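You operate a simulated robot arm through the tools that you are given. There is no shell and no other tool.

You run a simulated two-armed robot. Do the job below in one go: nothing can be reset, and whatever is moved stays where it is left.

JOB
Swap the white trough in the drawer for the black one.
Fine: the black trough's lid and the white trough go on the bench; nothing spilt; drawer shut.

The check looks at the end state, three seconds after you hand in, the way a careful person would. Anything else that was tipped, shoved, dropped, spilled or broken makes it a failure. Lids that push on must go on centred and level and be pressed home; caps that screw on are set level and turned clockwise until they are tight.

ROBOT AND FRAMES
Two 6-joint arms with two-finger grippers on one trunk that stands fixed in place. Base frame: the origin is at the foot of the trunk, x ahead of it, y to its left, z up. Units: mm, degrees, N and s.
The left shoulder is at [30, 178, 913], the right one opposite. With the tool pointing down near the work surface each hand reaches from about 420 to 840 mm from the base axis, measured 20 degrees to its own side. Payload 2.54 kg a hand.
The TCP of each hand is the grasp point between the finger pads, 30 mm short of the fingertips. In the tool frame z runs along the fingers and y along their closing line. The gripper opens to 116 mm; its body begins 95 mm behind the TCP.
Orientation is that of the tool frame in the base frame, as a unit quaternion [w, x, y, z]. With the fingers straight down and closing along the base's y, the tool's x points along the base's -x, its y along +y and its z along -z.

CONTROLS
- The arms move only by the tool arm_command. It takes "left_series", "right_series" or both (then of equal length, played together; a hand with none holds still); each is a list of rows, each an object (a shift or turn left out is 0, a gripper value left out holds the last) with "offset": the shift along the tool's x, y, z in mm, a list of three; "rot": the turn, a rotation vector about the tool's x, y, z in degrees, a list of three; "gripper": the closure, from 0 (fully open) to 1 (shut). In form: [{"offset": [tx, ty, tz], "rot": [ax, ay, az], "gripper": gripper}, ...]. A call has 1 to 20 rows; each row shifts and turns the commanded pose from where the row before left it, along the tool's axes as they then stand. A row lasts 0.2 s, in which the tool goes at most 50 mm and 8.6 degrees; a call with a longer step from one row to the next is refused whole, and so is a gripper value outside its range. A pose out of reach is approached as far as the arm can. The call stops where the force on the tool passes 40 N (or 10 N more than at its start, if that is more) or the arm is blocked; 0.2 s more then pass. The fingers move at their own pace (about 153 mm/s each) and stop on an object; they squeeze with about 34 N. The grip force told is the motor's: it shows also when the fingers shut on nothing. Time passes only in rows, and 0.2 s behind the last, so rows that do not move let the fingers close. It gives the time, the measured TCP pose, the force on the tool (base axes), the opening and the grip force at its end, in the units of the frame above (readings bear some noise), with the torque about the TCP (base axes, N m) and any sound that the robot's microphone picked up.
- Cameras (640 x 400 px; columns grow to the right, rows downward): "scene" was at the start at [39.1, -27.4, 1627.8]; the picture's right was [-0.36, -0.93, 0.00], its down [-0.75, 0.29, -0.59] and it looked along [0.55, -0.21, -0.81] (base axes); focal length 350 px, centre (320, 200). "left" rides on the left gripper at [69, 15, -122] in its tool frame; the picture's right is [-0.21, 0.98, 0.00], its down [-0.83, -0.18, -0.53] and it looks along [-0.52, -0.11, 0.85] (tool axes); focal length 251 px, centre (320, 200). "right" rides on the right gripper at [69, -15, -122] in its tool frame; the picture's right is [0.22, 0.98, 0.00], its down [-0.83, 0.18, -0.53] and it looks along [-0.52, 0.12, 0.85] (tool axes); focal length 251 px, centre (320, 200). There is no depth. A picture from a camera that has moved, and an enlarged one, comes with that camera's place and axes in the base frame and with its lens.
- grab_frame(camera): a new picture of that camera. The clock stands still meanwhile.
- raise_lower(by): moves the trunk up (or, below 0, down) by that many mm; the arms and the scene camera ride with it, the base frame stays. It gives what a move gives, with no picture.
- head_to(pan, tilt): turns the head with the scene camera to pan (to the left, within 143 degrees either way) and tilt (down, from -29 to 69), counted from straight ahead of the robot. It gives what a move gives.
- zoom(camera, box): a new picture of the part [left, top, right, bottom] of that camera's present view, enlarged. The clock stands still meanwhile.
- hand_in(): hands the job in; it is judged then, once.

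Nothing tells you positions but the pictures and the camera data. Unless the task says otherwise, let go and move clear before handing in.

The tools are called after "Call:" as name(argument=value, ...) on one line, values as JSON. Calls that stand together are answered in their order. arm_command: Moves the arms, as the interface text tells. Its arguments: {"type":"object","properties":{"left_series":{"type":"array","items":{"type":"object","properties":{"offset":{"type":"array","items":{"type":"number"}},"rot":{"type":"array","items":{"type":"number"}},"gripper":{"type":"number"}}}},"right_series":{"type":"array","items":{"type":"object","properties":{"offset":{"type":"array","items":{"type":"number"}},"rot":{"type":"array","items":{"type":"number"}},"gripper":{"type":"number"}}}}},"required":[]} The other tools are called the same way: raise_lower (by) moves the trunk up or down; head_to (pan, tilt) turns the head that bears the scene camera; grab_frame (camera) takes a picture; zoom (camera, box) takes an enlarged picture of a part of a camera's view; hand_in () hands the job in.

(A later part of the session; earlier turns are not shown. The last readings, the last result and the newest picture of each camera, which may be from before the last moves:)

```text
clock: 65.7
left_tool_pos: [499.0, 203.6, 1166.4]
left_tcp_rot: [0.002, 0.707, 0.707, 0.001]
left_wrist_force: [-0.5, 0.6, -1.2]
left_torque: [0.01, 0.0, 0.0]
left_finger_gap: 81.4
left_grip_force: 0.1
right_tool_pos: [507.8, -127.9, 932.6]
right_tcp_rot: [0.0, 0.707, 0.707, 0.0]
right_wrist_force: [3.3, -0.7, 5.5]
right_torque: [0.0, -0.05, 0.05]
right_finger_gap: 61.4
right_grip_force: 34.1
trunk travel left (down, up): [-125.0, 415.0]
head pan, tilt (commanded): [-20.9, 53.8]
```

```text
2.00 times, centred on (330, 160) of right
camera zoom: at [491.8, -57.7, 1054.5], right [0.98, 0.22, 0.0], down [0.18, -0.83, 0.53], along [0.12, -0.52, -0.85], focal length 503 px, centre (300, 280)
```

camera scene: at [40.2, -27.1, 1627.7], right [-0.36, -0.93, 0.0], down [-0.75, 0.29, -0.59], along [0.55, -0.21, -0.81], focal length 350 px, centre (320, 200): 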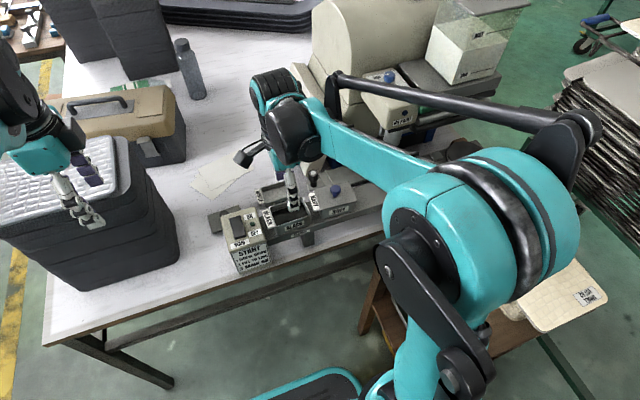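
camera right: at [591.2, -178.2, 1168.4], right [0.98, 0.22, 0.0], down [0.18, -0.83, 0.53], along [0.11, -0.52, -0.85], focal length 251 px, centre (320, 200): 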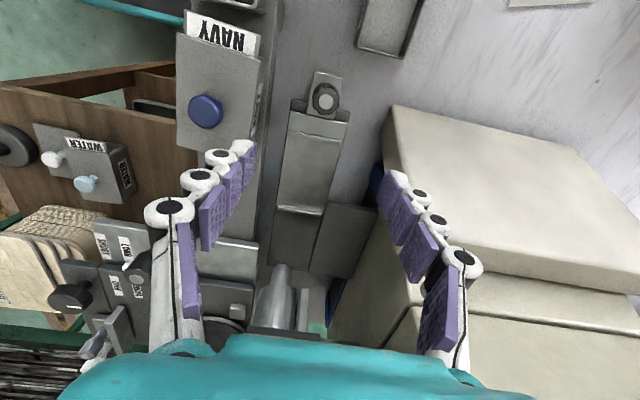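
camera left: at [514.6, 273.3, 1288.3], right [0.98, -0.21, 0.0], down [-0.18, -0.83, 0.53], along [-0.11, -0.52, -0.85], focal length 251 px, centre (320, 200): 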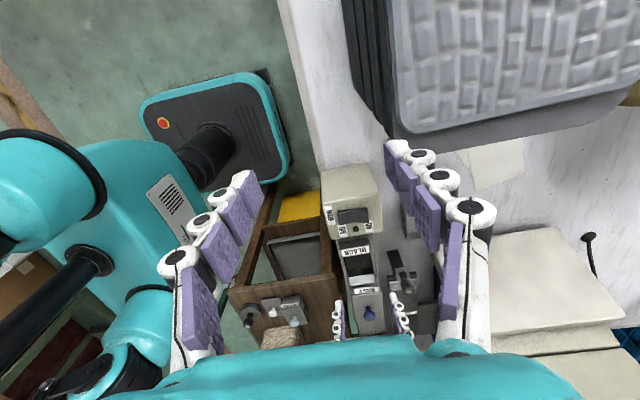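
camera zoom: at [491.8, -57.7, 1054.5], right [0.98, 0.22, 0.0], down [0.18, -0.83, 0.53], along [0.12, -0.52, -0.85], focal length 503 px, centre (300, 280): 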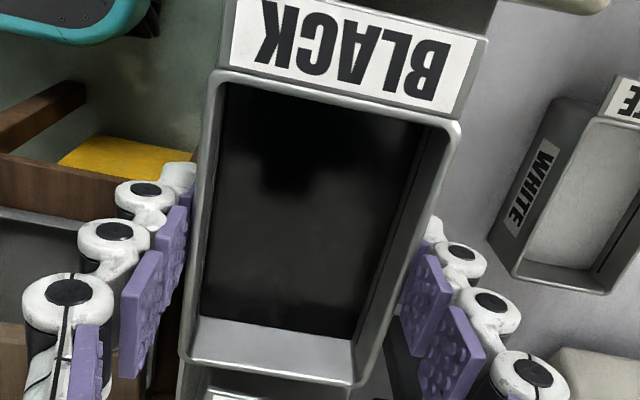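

The black trough is gripped at the same 61 mm width. I'll lift it slowly by about 15 mm and check that it hangs level and nothing else moves.

Call:
arm_command(right_series=[{"offset": [0, 0, -2]}, {"offset": [0, 0, -3]}, {"offset": [0, 0, -5]}, {"offset": [0, 0, -5]}, {}])

Call:
zoom(camera="right", box=[220, 60, 440, 260])

Call:
zoom(camera="scene", box=[220, 160, 360, 260])

```text
clock: 66.9
left_tool_pos: [498.5, 204.7, 1166.3]
left_tcp_rot: [0.001, 0.707, 0.707, 0.001]
left_wrist_force: [-0.3, -0.1, 0.5]
left_torque: [-0.01, 0.01, 0.01]
left_finger_gap: 81.4
left_grip_force: 0.1
right_tool_pos: [507.7, -128.2, 946.6]
right_tcp_rot: [0.0, 0.706, 0.708, 0.0]
right_wrist_force: [-0.4, 1.2, -2.6]
right_torque: [-0.04, 0.0, 0.02]
right_finger_gap: 61.3
right_grip_force: 33.7
trunk travel left (down, up): [-125.0, 415.0]
head pan, tilt (commanded): [-20.9, 53.8]
```

```text
2.00 times, centred on (330, 160) of right
camera zoom: at [492.5, -58.7, 1070.1], right [0.98, 0.22, 0.0], down [0.18, -0.83, 0.53], along [0.11, -0.52, -0.85], focal length 503 px, centre (300, 280)
```

zoom: 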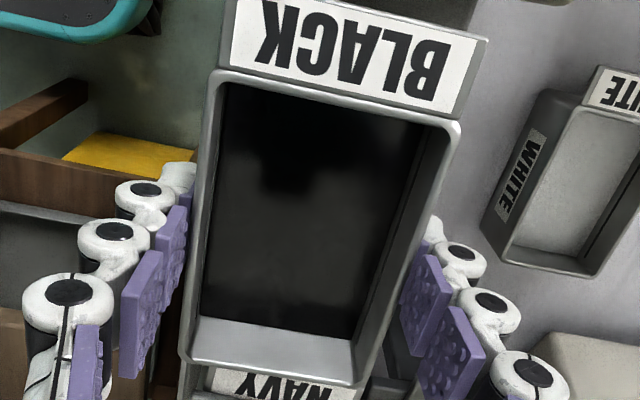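

```text
4.00 times, centred on (290, 210) of scene
camera zoom: at [39.4, -27.4, 1627.8], right [-0.36, -0.93, 0.0], down [-0.75, 0.29, -0.59], along [0.55, -0.21, -0.81], focal length 1402 px, centre (440, 160)
```

zoom: 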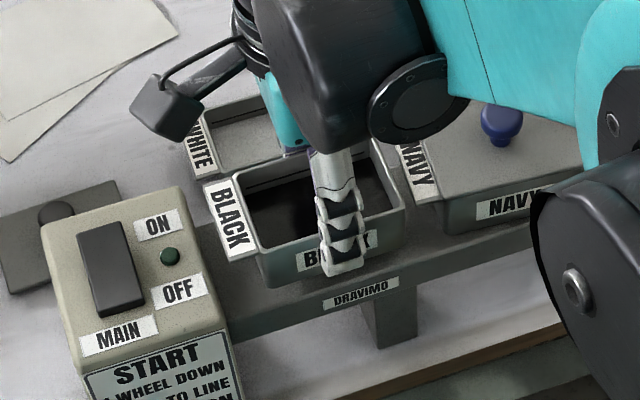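

The black trough hangs level and everything else stays put. I'll raise it clear of the knobs and carry it over to x 607, ahead of moving it along the bed.

Call:
arm_command(right_series=[{"offset": [0, 0, -10]}, {"offset": [0, 0, -18]}, {"offset": [0, 0, -20]}, {"offset": [0, 0, -18]}, {"offset": [0, 0, -12]}, {"offset": [0, 0, -6]}, {"offset": [0, 8, 0]}, {"offset": [0, 16, 0]}, {"offset": [0, 20, 0]}, {"offset": [0, 20, 0]}, {"offset": [0, 20, 0]}, {"offset": [0, 10, 0]}, {"offset": [0, 5, 0]}, {}])

Call:
grab_frame(camera="right")

Call:
grab_frame(camera="scene")

```text
clock: 69.9
left_tool_pos: [498.4, 203.9, 1165.8]
left_tcp_rot: [0.001, 0.707, 0.707, 0.002]
left_wrist_force: [0.5, -0.5, -0.1]
left_torque: [0.01, -0.03, 0.0]
left_finger_gap: 81.1
left_grip_force: 0.0
right_tool_pos: [606.3, -129.8, 1030.9]
right_tcp_rot: [0.0, 0.707, 0.707, 0.0]
right_wrist_force: [1.4, 0.1, -3.2]
right_torque: [0.01, 0.01, 0.02]
right_finger_gap: 61.3
right_grip_force: 34.5
trunk travel left (down, up): [-125.0, 415.0]
head pan, tilt (commanded): [-20.9, 53.8]
```

```text
taken
camera right: at [591.0, -59.1, 1153.2], right [0.98, 0.22, 0.0], down [0.18, -0.83, 0.53], along [0.11, -0.52, -0.85], focal length 251 px, centre (320, 200)
```

right: 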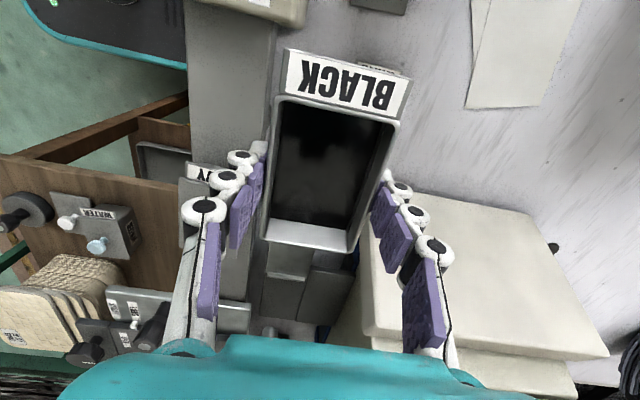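

```text
taken
camera scene: at [39.2, -27.4, 1627.8], right [-0.36, -0.93, 0.0], down [-0.75, 0.29, -0.59], along [0.55, -0.21, -0.81], focal length 350 px, centre (320, 200)
```

scene: 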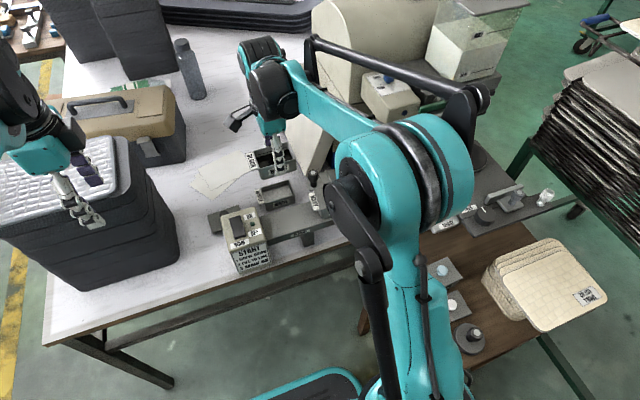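

The black trough is level at about [606, -129], well above the knobs. I'll carry it along -y over the tray, stopping near y -326.

Call:
arm_command(right_series=[{"offset": [-10, 0, 0]}, {"offset": [-18, 0, 0]}, {"offset": [-20, 0, 0]}, {"offset": [-20, 0, 0]}, {"offset": [-20, 0, 0]}, {"offset": [-20, 0, 0]}, {"offset": [-20, 0, 0]}, {"offset": [-20, 0, 0]}, {"offset": [-20, 0, 0]}, {"offset": [-18, 0.5, 0]}, {"offset": [-11, 0, 0]}, {}])

Call:
grab_frame(camera="right")

Call:
zoom(camera="scene", box=[290, 100, 420, 220])

Call:
zoom(camera="left", box=[340, 200, 450, 350])

```text
clock: 72.5
left_tool_pos: [498.4, 203.9, 1166.3]
left_tcp_rot: [0.001, 0.707, 0.707, 0.001]
left_wrist_force: [-0.4, -1.0, 0.4]
left_torque: [0.02, -0.04, -0.01]
left_finger_gap: 81.2
left_grip_force: 0.1
right_tool_pos: [607.9, -325.2, 1031.8]
right_tcp_rot: [0.0, 0.707, 0.707, 0.0]
right_wrist_force: [0.6, -0.5, -1.3]
right_torque: [0.01, 0.03, 0.04]
right_finger_gap: 61.0
right_grip_force: 34.1
trunk travel left (down, up): [-125.0, 415.0]
head pan, tilt (commanded): [-20.9, 53.8]
```

```text
taken
camera right: at [591.9, -254.7, 1153.1], right [0.98, 0.22, 0.0], down [0.18, -0.83, 0.53], along [0.11, -0.52, -0.85], focal length 251 px, centre (320, 200)
```

right: 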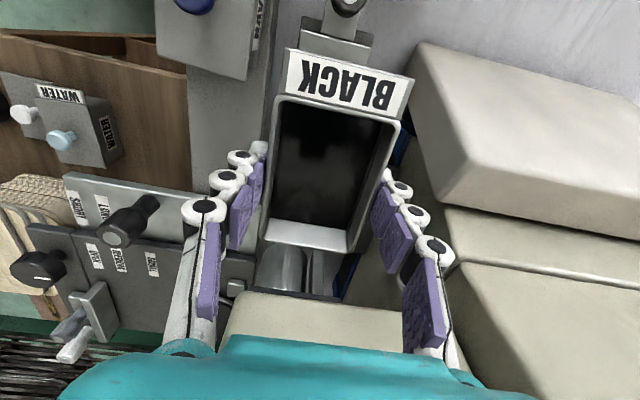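

```text
3.33 times, centred on (355, 160) of scene
camera zoom: at [39.4, -27.4, 1627.8], right [-0.36, -0.93, 0.0], down [-0.75, 0.29, -0.59], along [0.55, -0.21, -0.81], focal length 1168 px, centre (203, 333)
```

zoom: 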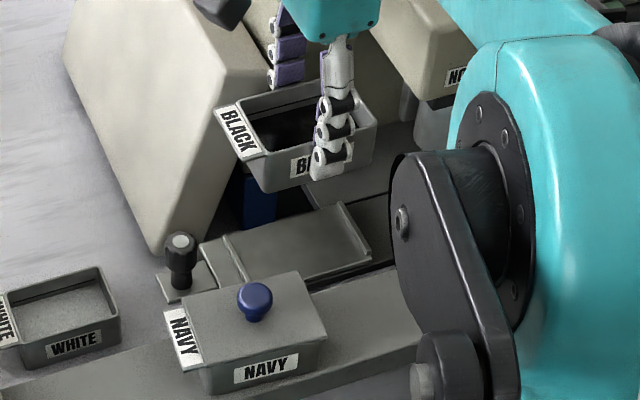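

```text
2.67 times, centred on (395, 275) of left
camera zoom: at [514.0, 273.1, 1288.6], right [0.98, -0.21, 0.0], down [-0.18, -0.83, 0.53], along [-0.11, -0.52, -0.85], focal length 670 px, centre (120, 0)
```

zoom: 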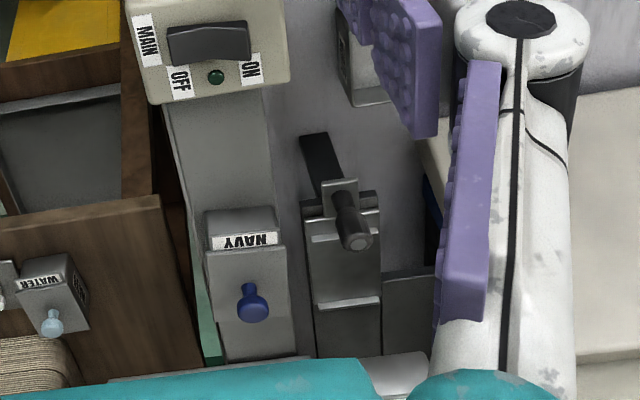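

The black trough hangs over the tray, and in the scene view both end bars lie clear beneath it. I'll shift 2.5 mm more toward -y to sit between the bars and lower to about 40 mm above the plate.

Call:
arm_command(right_series=[{"offset": [-2.5, -0.5, 5]}, {"offset": [0, 0, 15]}, {"offset": [0, 0, 18]}, {"offset": [0, 0, 18]}, {"offset": [0, 0, 10]}, {"offset": [0, 0, 5]}, {}])

Call:
grab_frame(camera="right")

Call:
zoom(camera="scene", box=[290, 100, 420, 220])

Call:
zoom(camera="left", box=[340, 200, 450, 350])

```text
clock: 74.1
left_tool_pos: [498.9, 203.5, 1166.5]
left_tcp_rot: [0.001, 0.707, 0.707, 0.001]
left_wrist_force: [-0.1, 0.9, -0.3]
left_torque: [0.0, 0.01, 0.02]
left_finger_gap: 81.4
left_grip_force: 0.0
right_tool_pos: [607.8, -328.5, 960.5]
right_tcp_rot: [0.0, 0.707, 0.708, 0.0]
right_wrist_force: [0.3, 0.4, -2.2]
right_torque: [-0.02, 0.03, 0.02]
right_finger_gap: 61.3
right_grip_force: 34.4
trunk travel left (down, up): [-125.0, 415.0]
head pan, tilt (commanded): [-20.9, 53.8]
```

```text
taken
camera right: at [590.4, -258.2, 1082.7], right [0.98, 0.22, 0.0], down [0.18, -0.83, 0.53], along [0.11, -0.52, -0.85], focal length 251 px, centre (320, 200)
```

right: 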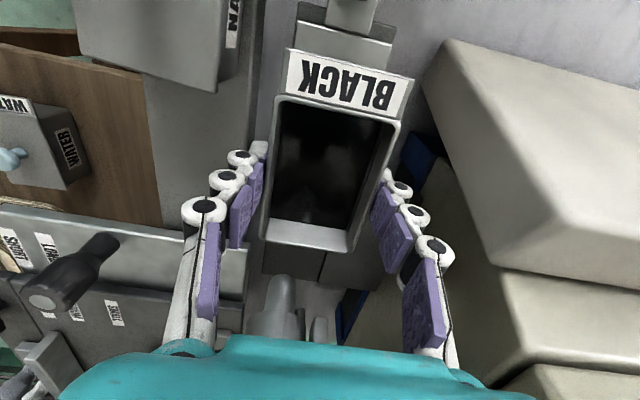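

```text
3.33 times, centred on (355, 160) of scene
camera zoom: at [39.4, -27.5, 1627.8], right [-0.36, -0.93, 0.0], down [-0.75, 0.29, -0.59], along [0.55, -0.21, -0.81], focal length 1168 px, centre (203, 333)
```

zoom: 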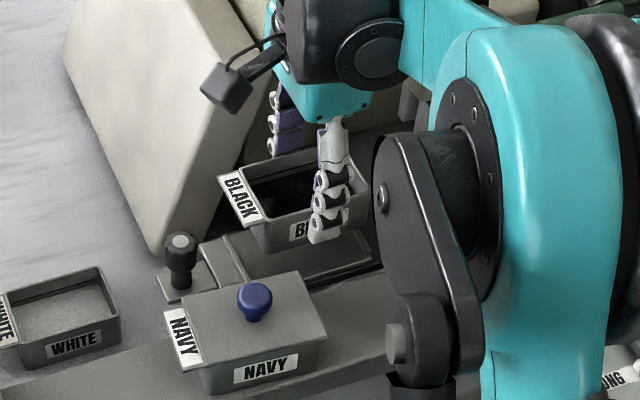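

```text
2.67 times, centred on (395, 275) of left
camera zoom: at [513.9, 273.0, 1288.7], right [0.98, -0.21, 0.0], down [-0.18, -0.83, 0.53], along [-0.11, -0.52, -0.85], focal length 670 px, centre (120, 0)
```

zoom: 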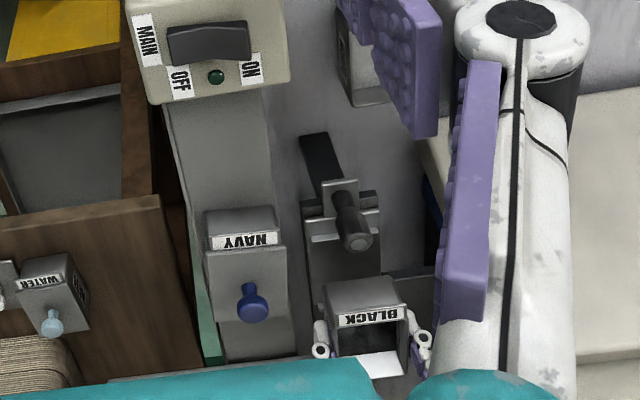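

The trough hangs directly above the tray between the bars. I'll lower 30 mm more, then feel for the plate in small steps.

Call:
arm_command(right_series=[{"offset": [0, 0, 10]}, {"offset": [0, 0, 10]}, {"offset": [0, 0, 7]}, {"offset": [0, 0, 4]}, {}])

Call:
zoom(camera="scene", box=[320, 130, 410, 210])

Call:
zoom(camera="right", box=[220, 0, 440, 260])

Call:
zoom(camera="left", box=[380, 250, 440, 345])

```text
clock: 75.3
left_tool_pos: [498.7, 204.2, 1166.8]
left_tcp_rot: [0.003, 0.707, 0.707, 0.001]
left_wrist_force: [-0.7, 0.0, 0.0]
left_torque: [-0.01, -0.02, -0.03]
left_finger_gap: 81.3
left_grip_force: 0.1
right_tool_pos: [606.7, -328.5, 930.1]
right_tcp_rot: [0.0, 0.707, 0.707, 0.001]
right_wrist_force: [-0.1, 0.3, -2.9]
right_torque: [-0.02, -0.02, 0.0]
right_finger_gap: 61.5
right_grip_force: 33.9
trunk travel left (down, up): [-125.0, 415.0]
head pan, tilt (commanded): [-20.9, 53.8]
```

```text
5.00 times, centred on (365, 170) of scene
camera zoom: at [39.4, -27.5, 1627.8], right [-0.36, -0.93, 0.0], down [-0.75, 0.29, -0.59], along [0.55, -0.21, -0.81], focal length 1752 px, centre (95, 350)
```

zoom: 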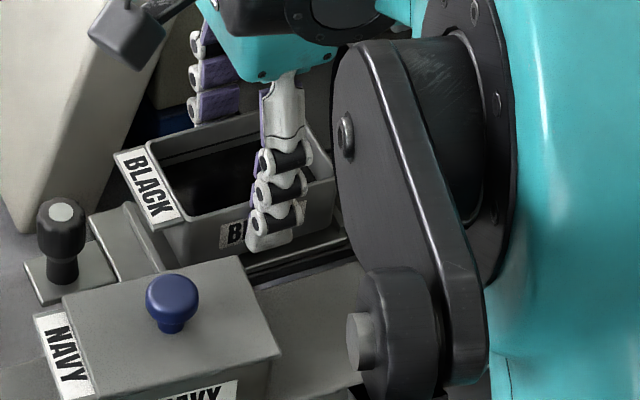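

```text
1.54 times, centred on (330, 130) of right
camera zoom: at [590.8, -257.4, 1052.0], right [0.98, 0.22, 0.0], down [0.18, -0.83, 0.53], along [0.11, -0.52, -0.85], focal length 387 px, centre (305, 308)
```

zoom: 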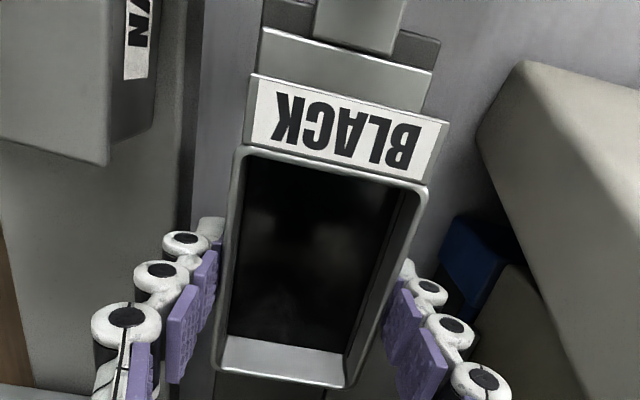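

```text
4.21 times, centred on (410, 298) of left
camera zoom: at [513.9, 273.0, 1288.7], right [0.98, -0.21, 0.0], down [-0.18, -0.83, 0.53], along [-0.11, -0.52, -0.85], focal length 1059 px, centre (-59, -210)
```

zoom: 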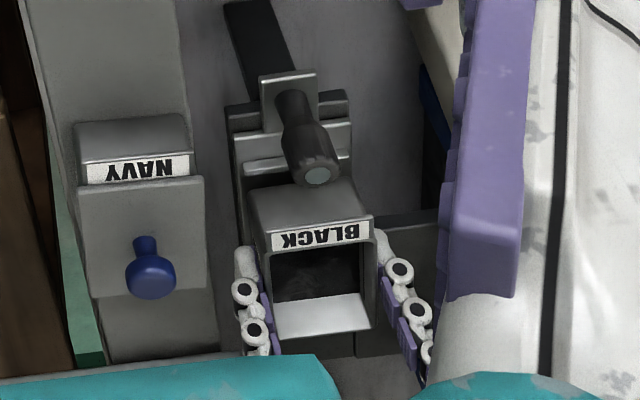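

The trough is 8–10 mm above the plate, aligned in x and between the bars. I'll continue down in 2 mm steps until it touches.

Call:
arm_command(right_series=[{"offset": [0, 0, 2]}, {"offset": [0, 0, 2]}, {"offset": [0, 0, 2]}, {}])

Call:
zoom(camera="scene", box=[320, 130, 410, 210])

```text
clock: 76.3
left_tool_pos: [499.1, 204.1, 1165.7]
left_tcp_rot: [0.0, 0.707, 0.707, 0.001]
left_wrist_force: [0.6, 0.4, 0.8]
left_torque: [0.03, 0.02, 0.01]
left_finger_gap: 81.1
left_grip_force: 0.0
right_tool_pos: [606.4, -327.6, 922.4]
right_tcp_rot: [-0.001, 0.707, 0.707, -0.001]
right_wrist_force: [0.1, 0.0, -2.5]
right_torque: [-0.01, 0.01, 0.0]
right_finger_gap: 61.1
right_grip_force: 34.0
trunk travel left (down, up): [-125.0, 415.0]
head pan, tilt (commanded): [-20.9, 53.8]
```

```text
5.00 times, centred on (365, 170) of scene
camera zoom: at [39.4, -27.5, 1627.8], right [-0.36, -0.93, 0.0], down [-0.75, 0.29, -0.59], along [0.55, -0.21, -0.81], focal length 1752 px, centre (95, 350)
```

zoom: 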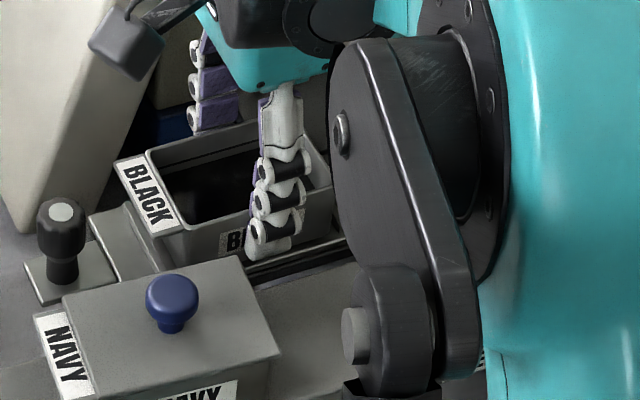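

There's no contact yet at TCP height 922. I'll go on in 1.5 mm steps.

Call:
arm_command(right_series=[{"offset": [0, 0, 1.5]}, {"offset": [0, 0, 1.5]}, {}])

```text
clock: 77.1
left_tool_pos: [498.4, 204.0, 1167.8]
left_tcp_rot: [0.001, 0.707, 0.707, 0.001]
left_wrist_force: [-0.4, 0.0, 0.0]
left_torque: [0.0, -0.01, -0.01]
left_finger_gap: 81.2
left_grip_force: 0.1
right_tool_pos: [607.4, -327.8, 920.6]
right_tcp_rot: [-0.001, 0.707, 0.708, 0.0]
right_wrist_force: [-0.2, -0.5, -3.4]
right_torque: [-0.01, 0.03, 0.0]
right_finger_gap: 61.2
right_grip_force: 34.2
trunk travel left (down, up): [-125.0, 415.0]
head pan, tilt (commanded): [-20.9, 53.8]
```

Call:
arm_command(right_series=[{"offset": [0, 0, 1.5]}, {"offset": [0, 0, 1.5]}, {}])

Call:
zoom(camera="scene", box=[320, 130, 410, 210])

Call:
zoom(camera="left", box=[380, 250, 440, 345])

```text
clock: 77.9
left_tool_pos: [497.7, 204.2, 1166.7]
left_tcp_rot: [0.003, 0.706, 0.708, 0.001]
left_wrist_force: [-0.2, 0.3, 0.5]
left_torque: [0.05, 0.02, 0.01]
left_finger_gap: 81.1
left_grip_force: 0.2
right_tool_pos: [607.3, -326.6, 918.9]
right_tcp_rot: [0.001, 0.706, 0.708, 0.0]
right_wrist_force: [9.5, -0.1, 24.5]
right_torque: [-0.04, -0.37, 0.02]
right_finger_gap: 61.3
right_grip_force: 34.0
trunk travel left (down, up): [-125.0, 415.0]
head pan, tilt (commanded): [-20.9, 53.8]
```

```text
5.00 times, centred on (365, 170) of scene
camera zoom: at [38.0, -26.0, 1628.0], right [-0.36, -0.93, 0.0], down [-0.75, 0.29, -0.59], along [0.55, -0.21, -0.81], focal length 1752 px, centre (95, 350)
```

zoom: 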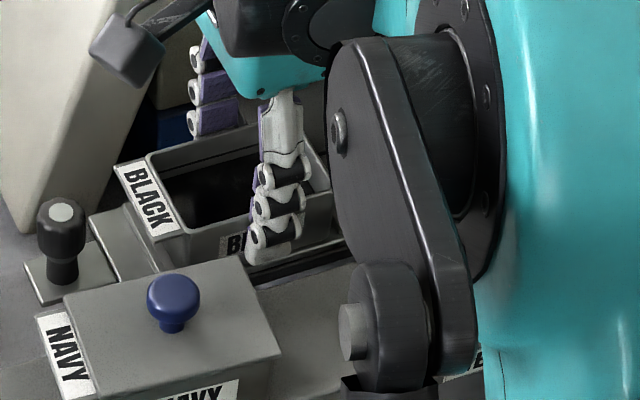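

```text
4.21 times, centred on (410, 298) of left
camera zoom: at [512.8, 274.2, 1289.1], right [0.98, -0.21, 0.0], down [-0.18, -0.83, 0.53], along [-0.11, -0.52, -0.85], focal length 1059 px, centre (-59, -210)
```

zoom: 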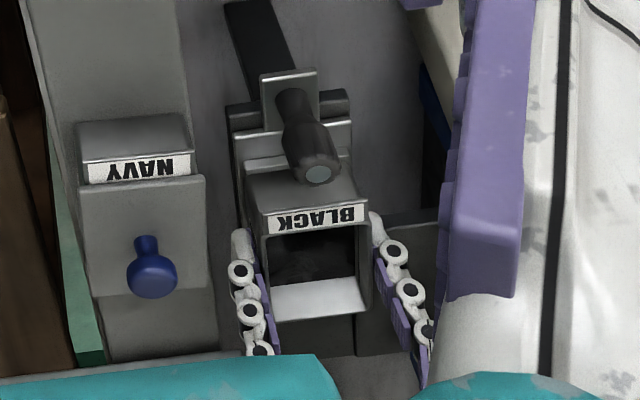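

The trough touched at TCP height 919, matching the plate rather than a bar. I'll ease off the press and check the picture before letting go.

Call:
arm_command(right_series=[{"offset": [0, 0, -1]}, {}])

Call:
zoom(camera="right", box=[220, 0, 440, 260])

```text
clock: 78.5
left_tool_pos: [498.4, 204.0, 1166.9]
left_tcp_rot: [0.002, 0.708, 0.707, 0.0]
left_wrist_force: [-0.8, 0.5, 0.4]
left_torque: [0.0, 0.0, 0.03]
left_finger_gap: 81.4
left_grip_force: 0.1
right_tool_pos: [604.9, -328.8, 918.8]
right_tcp_rot: [0.0, 0.707, 0.708, 0.0]
right_wrist_force: [5.0, 0.9, 13.5]
right_torque: [-0.23, -0.51, 0.16]
right_finger_gap: 61.3
right_grip_force: 33.9
trunk travel left (down, up): [-125.0, 415.0]
head pan, tilt (commanded): [-20.9, 53.8]
```

```text
1.54 times, centred on (330, 130) of right
camera zoom: at [590.1, -257.7, 1041.2], right [0.98, 0.22, 0.0], down [0.18, -0.83, 0.53], along [0.12, -0.52, -0.85], focal length 387 px, centre (305, 308)
```

zoom: 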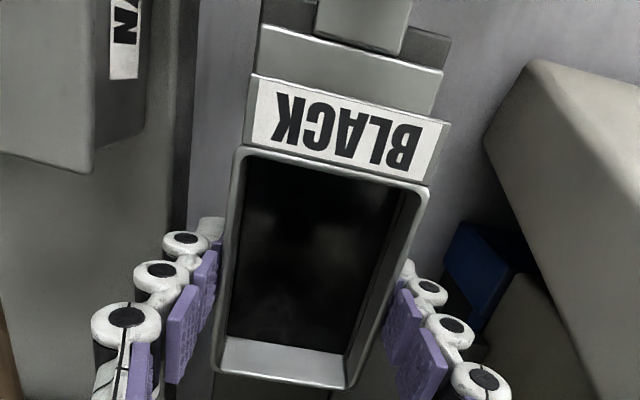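

The trough is upright and hasn't shifted in the grip, with 13 N of press left. I'll ease off 1 mm more and open the fingers just enough to free it.

Call:
arm_command(right_series=[{"offset": [0, 0, -1]}, {}, {"gripper": 0.42}, {}, {"gripper": 0.36}, {}, {}])

Call:
zoom(camera="right", box=[220, 0, 440, 260])

Call:
zoom(camera="scene", box=[320, 130, 410, 210])

```text
clock: 80.1
left_tool_pos: [499.0, 202.6, 1166.7]
left_tcp_rot: [0.001, 0.707, 0.708, 0.001]
left_wrist_force: [-0.2, 0.0, 0.0]
left_torque: [0.04, -0.01, 0.01]
left_finger_gap: 81.1
left_grip_force: 0.1
right_tool_pos: [606.2, -328.4, 919.5]
right_tcp_rot: [0.0, 0.707, 0.707, 0.0]
right_wrist_force: [-1.0, 0.1, 1.0]
right_torque: [0.0, -0.04, -0.02]
right_finger_gap: 74.3
right_grip_force: 0.1
trunk travel left (down, up): [-125.0, 415.0]
head pan, tilt (commanded): [-20.9, 53.8]
```

```text
1.54 times, centred on (330, 130) of right
camera zoom: at [590.7, -258.1, 1041.7], right [0.98, 0.22, 0.0], down [0.18, -0.83, 0.53], along [0.11, -0.52, -0.85], focal length 387 px, centre (305, 308)
```

zoom: 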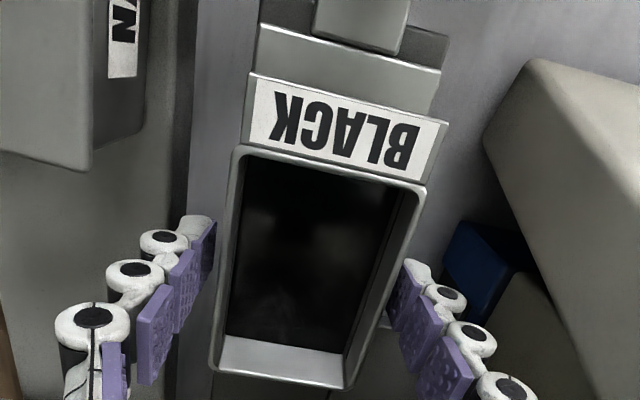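

```text
5.00 times, centred on (365, 170) of scene
camera zoom: at [39.2, -27.3, 1627.8], right [-0.36, -0.93, 0.0], down [-0.75, 0.29, -0.59], along [0.55, -0.21, -0.81], focal length 1752 px, centre (95, 350)
```

zoom: 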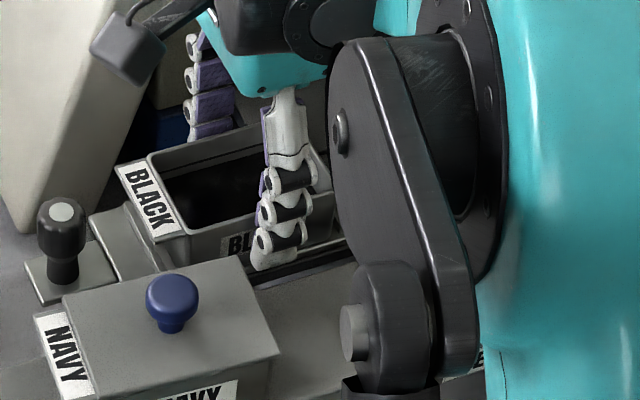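

The black trough stands free in the tray between the bars. I'll lift the hand straight up and back toward +y to look at the tray before pushing it shut.

Call:
arm_command(right_series=[{"offset": [0, 0, -15]}, {"offset": [0, 0, -30]}, {"offset": [0, 0, -40]}, {"offset": [0, 0, -40]}, {"offset": [35, 0, 0]}, {"offset": [40, 0, 0]}, {}])

Call:
grab_frame(camera="right")

Call:
zoom(camera="right", box=[240, 40, 420, 240])

Call:
zoom(camera="scene", box=[290, 110, 420, 220])

```text
clock: 81.7
left_tool_pos: [498.7, 203.2, 1166.9]
left_tcp_rot: [0.001, 0.707, 0.707, 0.001]
left_wrist_force: [-0.1, -0.2, -0.7]
left_torque: [0.01, 0.01, 0.02]
left_finger_gap: 80.9
left_grip_force: 0.1
right_tool_pos: [608.0, -253.0, 1043.5]
right_tcp_rot: [0.001, 0.707, 0.707, 0.0]
right_wrist_force: [0.6, 0.4, 0.1]
right_torque: [0.0, 0.0, -0.01]
right_finger_gap: 74.0
right_grip_force: 0.1
trunk travel left (down, up): [-125.0, 415.0]
head pan, tilt (commanded): [-20.9, 53.8]
```

```text
taken
camera right: at [592.0, -183.1, 1165.7], right [0.98, 0.21, 0.0], down [0.18, -0.83, 0.53], along [0.11, -0.52, -0.85], focal length 251 px, centre (320, 200)
```

right: 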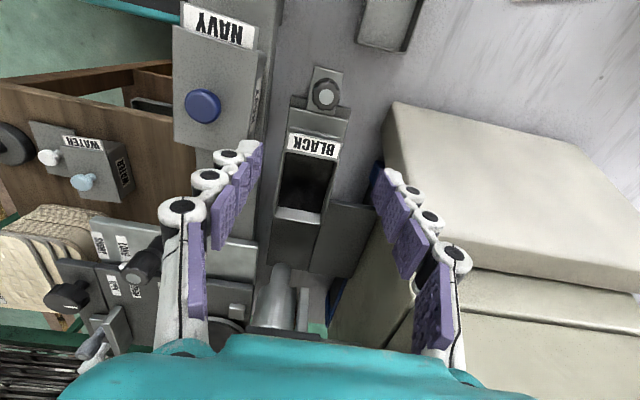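

```text
2.00 times, centred on (330, 140) of right
camera zoom: at [592.0, -183.1, 1165.7], right [0.98, 0.21, 0.0], down [0.18, -0.83, 0.53], along [0.11, -0.52, -0.85], focal length 503 px, centre (300, 320)
```

zoom: 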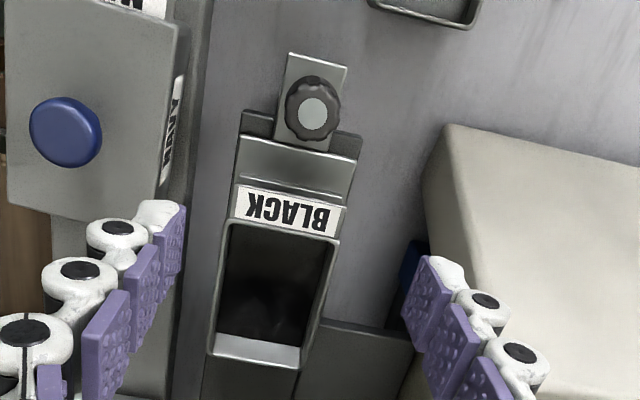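

```text
3.64 times, centred on (355, 165) of scene
camera zoom: at [39.2, -28.0, 1627.8], right [-0.36, -0.93, 0.0], down [-0.75, 0.29, -0.59], along [0.55, -0.21, -0.81], focal length 1274 px, centre (193, 327)
```

zoom: 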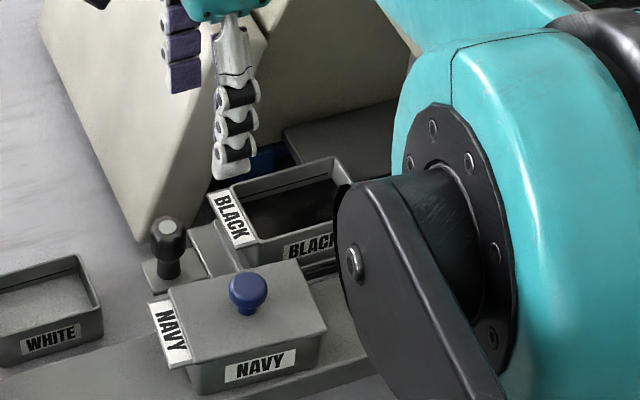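

The black trough stands level in the tray, about centred between the bars. I'll bring the right hand back to the knob the same way as before, tilted 20° and with the fingers part open.

Call:
arm_command(right_series=[{"offset": [30, 0, -10], "gripper": 0.45}, {"offset": [30, -0.5, -10]}, {"offset": [27, -0.5, 0]}, {"rot": [0, -7, 0]}, {"rot": [0, -7, 0]}, {"rot": [0, -6, 0]}, {"offset": [0, 0, 40]}, {"offset": [0, 0, 40]}, {}])

Call:
grab_frame(camera="right")

Call:
zoom(camera="scene", box=[290, 110, 420, 220])

Call:
grab_frame(camera="scene")

```text
clock: 83.7
left_tool_pos: [497.7, 204.8, 1166.5]
left_tcp_rot: [0.001, 0.707, 0.707, 0.001]
left_wrist_force: [-0.5, -0.5, 0.1]
left_torque: [-0.03, 0.0, 0.02]
left_finger_gap: 81.3
left_grip_force: 0.0
right_tool_pos: [608.0, -193.3, 988.1]
right_tcp_rot: [0.123, 0.696, 0.697, -0.123]
right_wrist_force: [0.5, 0.3, -0.7]
right_torque: [0.03, 0.02, 0.01]
right_finger_gap: 63.9
right_grip_force: 0.2
trunk travel left (down, up): [-125.0, 415.0]
head pan, tilt (commanded): [-20.9, 53.8]
```

```text
taken
camera right: at [590.8, -86.2, 1079.9], right [0.98, 0.2, -0.07], down [0.18, -0.59, 0.78], along [0.12, -0.78, -0.62], focal length 251 px, centre (320, 200)
```

right: 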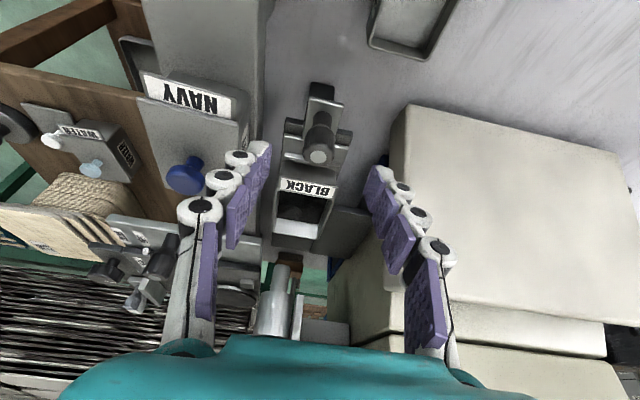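

```text
3.64 times, centred on (355, 165) of scene
camera zoom: at [38.8, -27.2, 1627.8], right [-0.36, -0.93, 0.0], down [-0.75, 0.29, -0.59], along [0.55, -0.21, -0.81], focal length 1274 px, centre (193, 327)
```

zoom: 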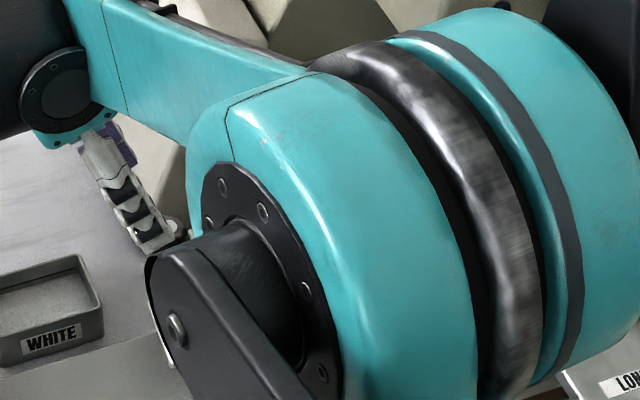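

```text
taken
camera scene: at [38.8, -27.2, 1627.8], right [-0.36, -0.93, 0.0], down [-0.75, 0.29, -0.59], along [0.55, -0.21, -0.81], focal length 350 px, centre (320, 200)
```

scene: 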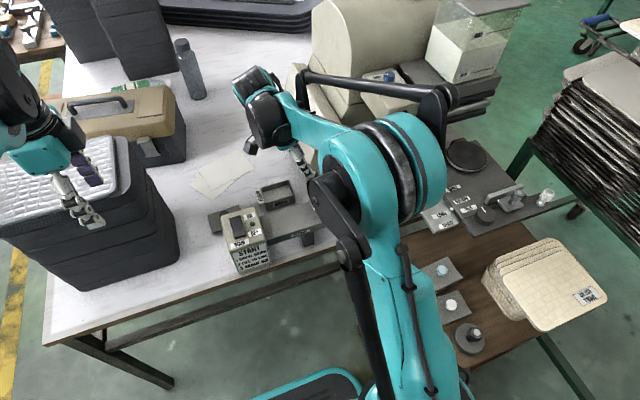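

The knob is where I left it, near [608, -224]. I'll go down the last 63 mm along the tool axis and close on it.

Call:
arm_command(right_series=[{"offset": [-0.4, 0, 20]}, {"offset": [-0.4, 0, 20]}, {"offset": [-0.4, 0, 14]}, {"offset": [0, 0, 8]}, {}, {"gripper": 0.7}, {"gripper": 1}, {}, {}])

Call:
grab_frame(camera="right")

```text
clock: 85.7
left_tool_pos: [500.3, 205.2, 1167.6]
left_tcp_rot: [0.001, 0.707, 0.707, 0.002]
left_wrist_force: [-0.1, 0.1, 0.2]
left_torque: [0.0, -0.02, 0.0]
left_finger_gap: 81.2
left_grip_force: 0.0
right_tool_pos: [607.5, -216.4, 931.6]
right_tcp_rot: [0.123, 0.695, 0.697, -0.122]
right_wrist_force: [6.5, -0.3, 4.0]
right_torque: [-0.02, -0.21, 0.01]
right_finger_gap: 24.4
right_grip_force: 45.2
trunk travel left (down, up): [-125.0, 415.0]
head pan, tilt (commanded): [-20.9, 53.8]
```

```text
taken
camera right: at [591.0, -108.5, 1022.5], right [0.98, 0.2, -0.07], down [0.18, -0.59, 0.78], along [0.12, -0.78, -0.62], focal length 251 px, centre (320, 200)
```

right: 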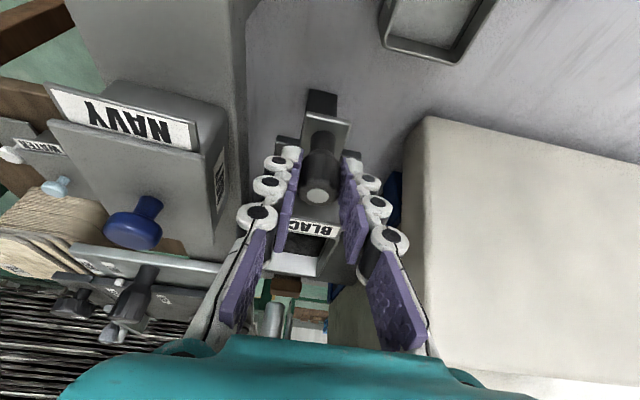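

The knob is gripped again. I'll push the tray toward -y in 4 mm steps, 28 mm at first, checking the side loads.

Call:
arm_command(right_series=[{"offset": [-1.88, 0.1, 0.69]}, {"offset": [-3.76, 0, 1.37]}, {"offset": [-3.76, 0, 1.37]}, {"offset": [-3.76, 0, 1.37]}, {"offset": [-3.76, 0, 1.37]}, {"offset": [-3.76, 0, 1.37]}, {"offset": [-3.76, 0, 1.37]}, {}])

Call:
grab_frame(camera="right")

```text
clock: 87.5
left_tool_pos: [499.4, 204.5, 1166.4]
left_tcp_rot: [0.001, 0.707, 0.707, 0.002]
left_wrist_force: [0.1, 0.7, 1.1]
left_torque: [0.03, 0.01, 0.01]
left_finger_gap: 81.0
left_grip_force: 0.0
right_tool_pos: [606.3, -241.9, 930.9]
right_tcp_rot: [0.123, 0.695, 0.697, -0.123]
right_wrist_force: [12.9, 0.7, 3.1]
right_torque: [-0.01, -0.33, 0.09]
right_finger_gap: 24.3
right_grip_force: 45.1
trunk travel left (down, up): [-125.0, 415.0]
head pan, tilt (commanded): [-20.9, 53.8]
```

```text
taken
camera right: at [591.2, -134.3, 1022.5], right [0.98, 0.2, -0.07], down [0.18, -0.59, 0.78], along [0.11, -0.78, -0.62], focal length 251 px, centre (320, 200)
```

right: 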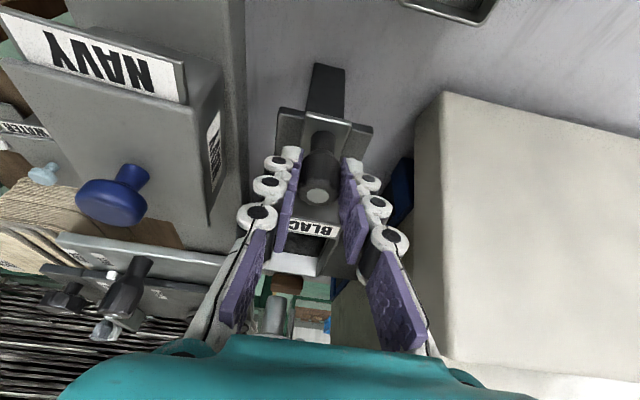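

The tray slides in smoothly, with a slight side load that I'll relieve by 0.35 mm toward +x. I'll push another 28 mm.

Call:
arm_command(right_series=[{"offset": [-1.88, 0.35, 0.69]}, {"offset": [-3.76, 0.02, 1.37]}, {"offset": [-3.76, 0.02, 1.37]}, {"offset": [-3.76, 0.02, 1.37]}, {"offset": [-3.76, 0.02, 1.37]}, {"offset": [-3.76, 0.02, 1.37]}, {"offset": [-3.76, 0.02, 1.37]}, {}])

Call:
grab_frame(camera="right")

Call:
zoom(camera="right", box=[220, 160, 400, 350])

```text
clock: 89.3
left_tool_pos: [500.3, 204.8, 1165.7]
left_tcp_rot: [0.001, 0.707, 0.707, 0.001]
left_wrist_force: [0.6, -0.8, 0.6]
left_torque: [0.0, -0.02, 0.01]
left_finger_gap: 81.1
left_grip_force: 0.1
right_tool_pos: [607.5, -268.7, 931.1]
right_tcp_rot: [0.123, 0.696, 0.697, -0.123]
right_wrist_force: [16.1, 0.8, 10.1]
right_torque: [0.21, -0.41, 0.17]
right_finger_gap: 24.4
right_grip_force: 45.1
trunk travel left (down, up): [-125.0, 415.0]
head pan, tilt (commanded): [-20.9, 53.8]
```

```text
taken
camera right: at [590.9, -160.1, 1022.4], right [0.98, 0.2, -0.07], down [0.18, -0.59, 0.78], along [0.12, -0.78, -0.62], focal length 251 px, centre (320, 200)
```

right: 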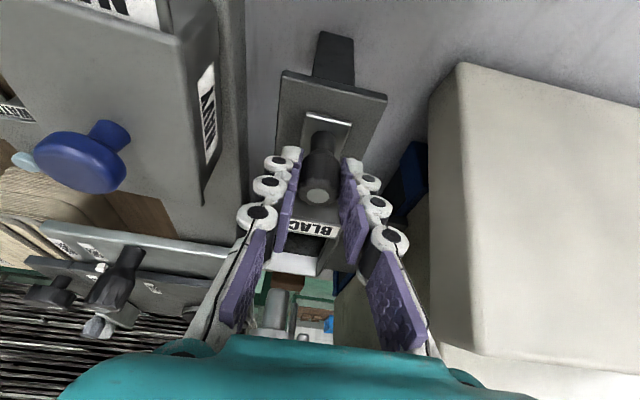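

```text
2.11 times, centred on (310, 255) of right
camera zoom: at [590.9, -160.1, 1022.4], right [0.98, 0.2, -0.07], down [0.18, -0.59, 0.78], along [0.12, -0.78, -0.62], focal length 529 px, centre (341, 84)
```

zoom: 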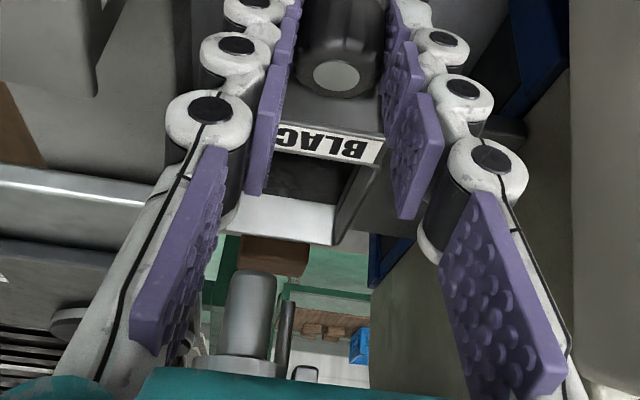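

The black rim sits at the same height the white one did, clear below the nozzle. I'll relieve the side load by about 0.45 mm and push 26 mm more.

Call:
arm_command(right_series=[{"offset": [-1.98, 0.45, 0.41]}, {"offset": [-3.76, 0.02, 1.37]}, {"offset": [-3.76, 0.02, 1.37]}, {"offset": [-3.76, 0.02, 1.37]}, {"offset": [-3.76, 0.02, 1.37]}, {"offset": [-3.76, 0.02, 1.37]}, {"offset": [-3.76, 0.02, 1.37]}, {}])

Call:
zoom(camera="right", box=[220, 160, 400, 350])

```text
clock: 91.1
left_tool_pos: [499.2, 204.2, 1166.2]
left_tcp_rot: [0.002, 0.707, 0.707, 0.001]
left_wrist_force: [0.0, 0.2, 0.1]
left_torque: [0.0, -0.02, 0.01]
left_finger_gap: 81.3
left_grip_force: 0.0
right_tool_pos: [607.3, -294.3, 930.4]
right_tcp_rot: [0.122, 0.696, 0.696, -0.123]
right_wrist_force: [0.6, 0.0, -1.9]
right_torque: [0.02, 0.03, -0.02]
right_finger_gap: 24.5
right_grip_force: 45.1
trunk travel left (down, up): [-125.0, 415.0]
head pan, tilt (commanded): [-20.9, 53.8]
```

```text
2.11 times, centred on (310, 255) of right
camera zoom: at [591.3, -187.3, 1022.4], right [0.98, 0.2, -0.07], down [0.18, -0.59, 0.78], along [0.11, -0.78, -0.62], focal length 529 px, centre (341, 84)
```

zoom: 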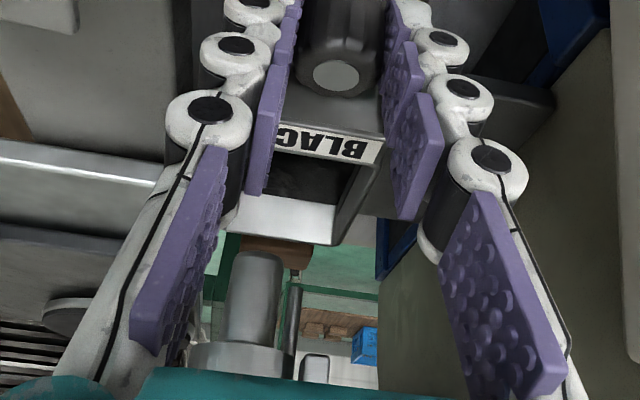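

The loads are near zero and the nozzle stays clear. I'll push 28 mm more, leaving the last few millimetres for small steps.

Call:
arm_command(right_series=[{"offset": [-3.76, 0, 1.37]}, {"offset": [-3.76, 0, 1.37]}, {"offset": [-3.76, 0, 1.37]}, {"offset": [-3.76, 0, 1.37]}, {"offset": [-3.76, 0, 1.37]}, {"offset": [-3.76, 0, 1.37]}, {"offset": [-3.76, 0, 1.37]}, {}])

Call:
grab_frame(camera="right")

Call:
zoom(camera="right", box=[220, 160, 400, 350])

```text
clock: 92.9
left_tool_pos: [497.6, 203.4, 1167.4]
left_tcp_rot: [0.001, 0.707, 0.707, 0.001]
left_wrist_force: [0.5, 0.0, 0.9]
left_torque: [-0.02, 0.0, 0.02]
left_finger_gap: 81.4
left_grip_force: 0.0
right_tool_pos: [607.9, -323.3, 931.4]
right_tcp_rot: [0.123, 0.696, 0.697, -0.123]
right_wrist_force: [0.0, -0.2, 0.8]
right_torque: [0.16, 0.03, 0.03]
right_finger_gap: 24.4
right_grip_force: 45.1
trunk travel left (down, up): [-125.0, 415.0]
head pan, tilt (commanded): [-20.9, 53.8]
```

```text
taken
camera right: at [591.2, -215.4, 1022.4], right [0.98, 0.2, -0.07], down [0.18, -0.59, 0.78], along [0.12, -0.78, -0.62], focal length 251 px, centre (320, 200)
```

right: 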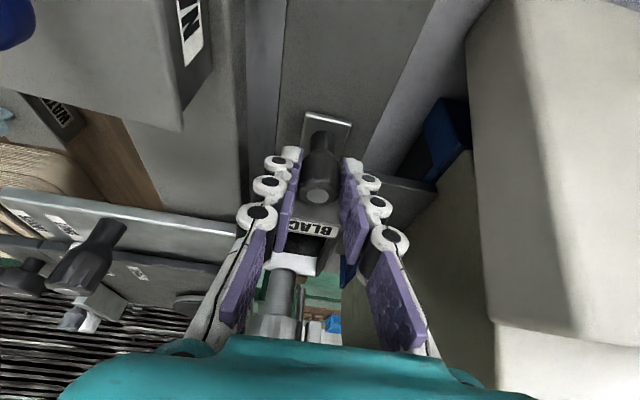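

```text
2.11 times, centred on (310, 255) of right
camera zoom: at [591.2, -215.4, 1022.4], right [0.98, 0.2, -0.07], down [0.18, -0.59, 0.78], along [0.12, -0.78, -0.62], focal length 529 px, centre (341, 84)
```

zoom: 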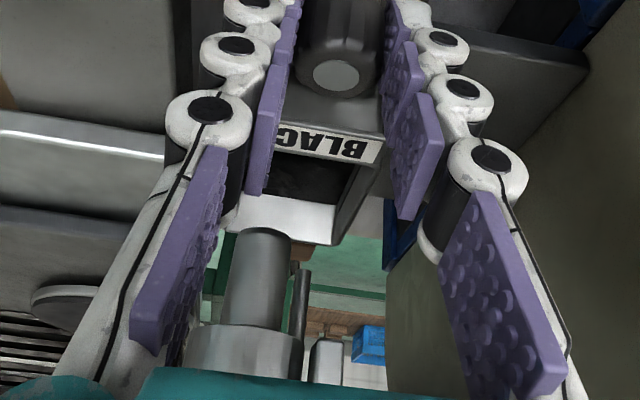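

The tray needs about 7 mm more to where it first stood. I'll push in 2 mm steps and watch for the stop.

Call:
arm_command(right_series=[{"offset": [-1.88, 0, 0.68]}, {"offset": [-1.88, 0, 0.68]}, {"offset": [-1.88, 0, 0.68]}, {}])

```text
clock: 93.9
left_tool_pos: [498.2, 204.9, 1165.9]
left_tcp_rot: [0.001, 0.708, 0.706, 0.001]
left_wrist_force: [0.2, 0.3, -0.4]
left_torque: [-0.03, 0.03, 0.01]
left_finger_gap: 81.1
left_grip_force: 0.1
right_tool_pos: [606.8, -329.7, 931.0]
right_tcp_rot: [0.122, 0.697, 0.696, -0.123]
right_wrist_force: [0.4, -0.5, 6.3]
right_torque: [0.03, 0.03, -0.01]
right_finger_gap: 24.4
right_grip_force: 45.5
trunk travel left (down, up): [-125.0, 415.0]
head pan, tilt (commanded): [-20.9, 53.8]
```

Call:
arm_command(right_series=[{"offset": [-0.94, 0, 0.34]}, {"offset": [-0.94, 0, 0.34]}, {}])

Call:
grab_frame(camera="right")

```text
clock: 94.7
left_tool_pos: [496.7, 204.5, 1165.7]
left_tcp_rot: [0.001, 0.706, 0.708, 0.002]
left_wrist_force: [-1.0, 0.1, 0.0]
left_torque: [-0.03, 0.01, -0.02]
left_finger_gap: 81.5
left_grip_force: 0.2
right_tool_pos: [607.0, -330.1, 931.1]
right_tcp_rot: [0.122, 0.696, 0.697, -0.122]
right_wrist_force: [-2.5, 3.5, 0.5]
right_torque: [-0.13, 0.05, -0.01]
right_finger_gap: 24.4
right_grip_force: 45.2
trunk travel left (down, up): [-125.0, 415.0]
head pan, tilt (commanded): [-20.9, 53.8]
```

```text
taken
camera right: at [591.2, -223.0, 1022.5], right [0.98, 0.2, -0.07], down [0.18, -0.59, 0.78], along [0.12, -0.78, -0.62], focal length 251 px, centre (320, 200)
```

right: 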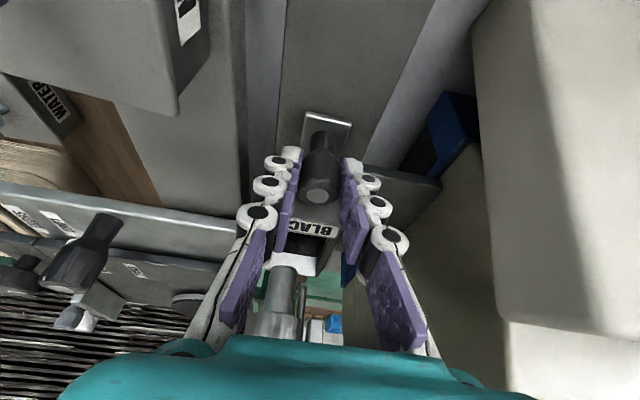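

A first resistance of 3.5 N appears at y -330, where the tray originally stood. I'll push 2 mm more to confirm it is against its stop.

Call:
arm_command(right_series=[{"offset": [-0.94, 0, 0.34]}, {"offset": [-0.94, 0, 0.34]}, {}])

```text
clock: 95.5
left_tool_pos: [499.7, 205.7, 1165.3]
left_tcp_rot: [0.002, 0.707, 0.707, 0.001]
left_wrist_force: [0.9, 0.1, 0.7]
left_torque: [0.0, -0.01, 0.0]
left_finger_gap: 81.4
left_grip_force: 0.1
right_tool_pos: [607.3, -331.0, 931.6]
right_tcp_rot: [0.123, 0.696, 0.697, -0.122]
right_wrist_force: [-2.5, 13.5, -7.5]
right_torque: [0.6, 0.07, 0.02]
right_finger_gap: 24.7
right_grip_force: 45.6
trunk travel left (down, up): [-125.0, 415.0]
head pan, tilt (commanded): [-20.9, 53.8]
```

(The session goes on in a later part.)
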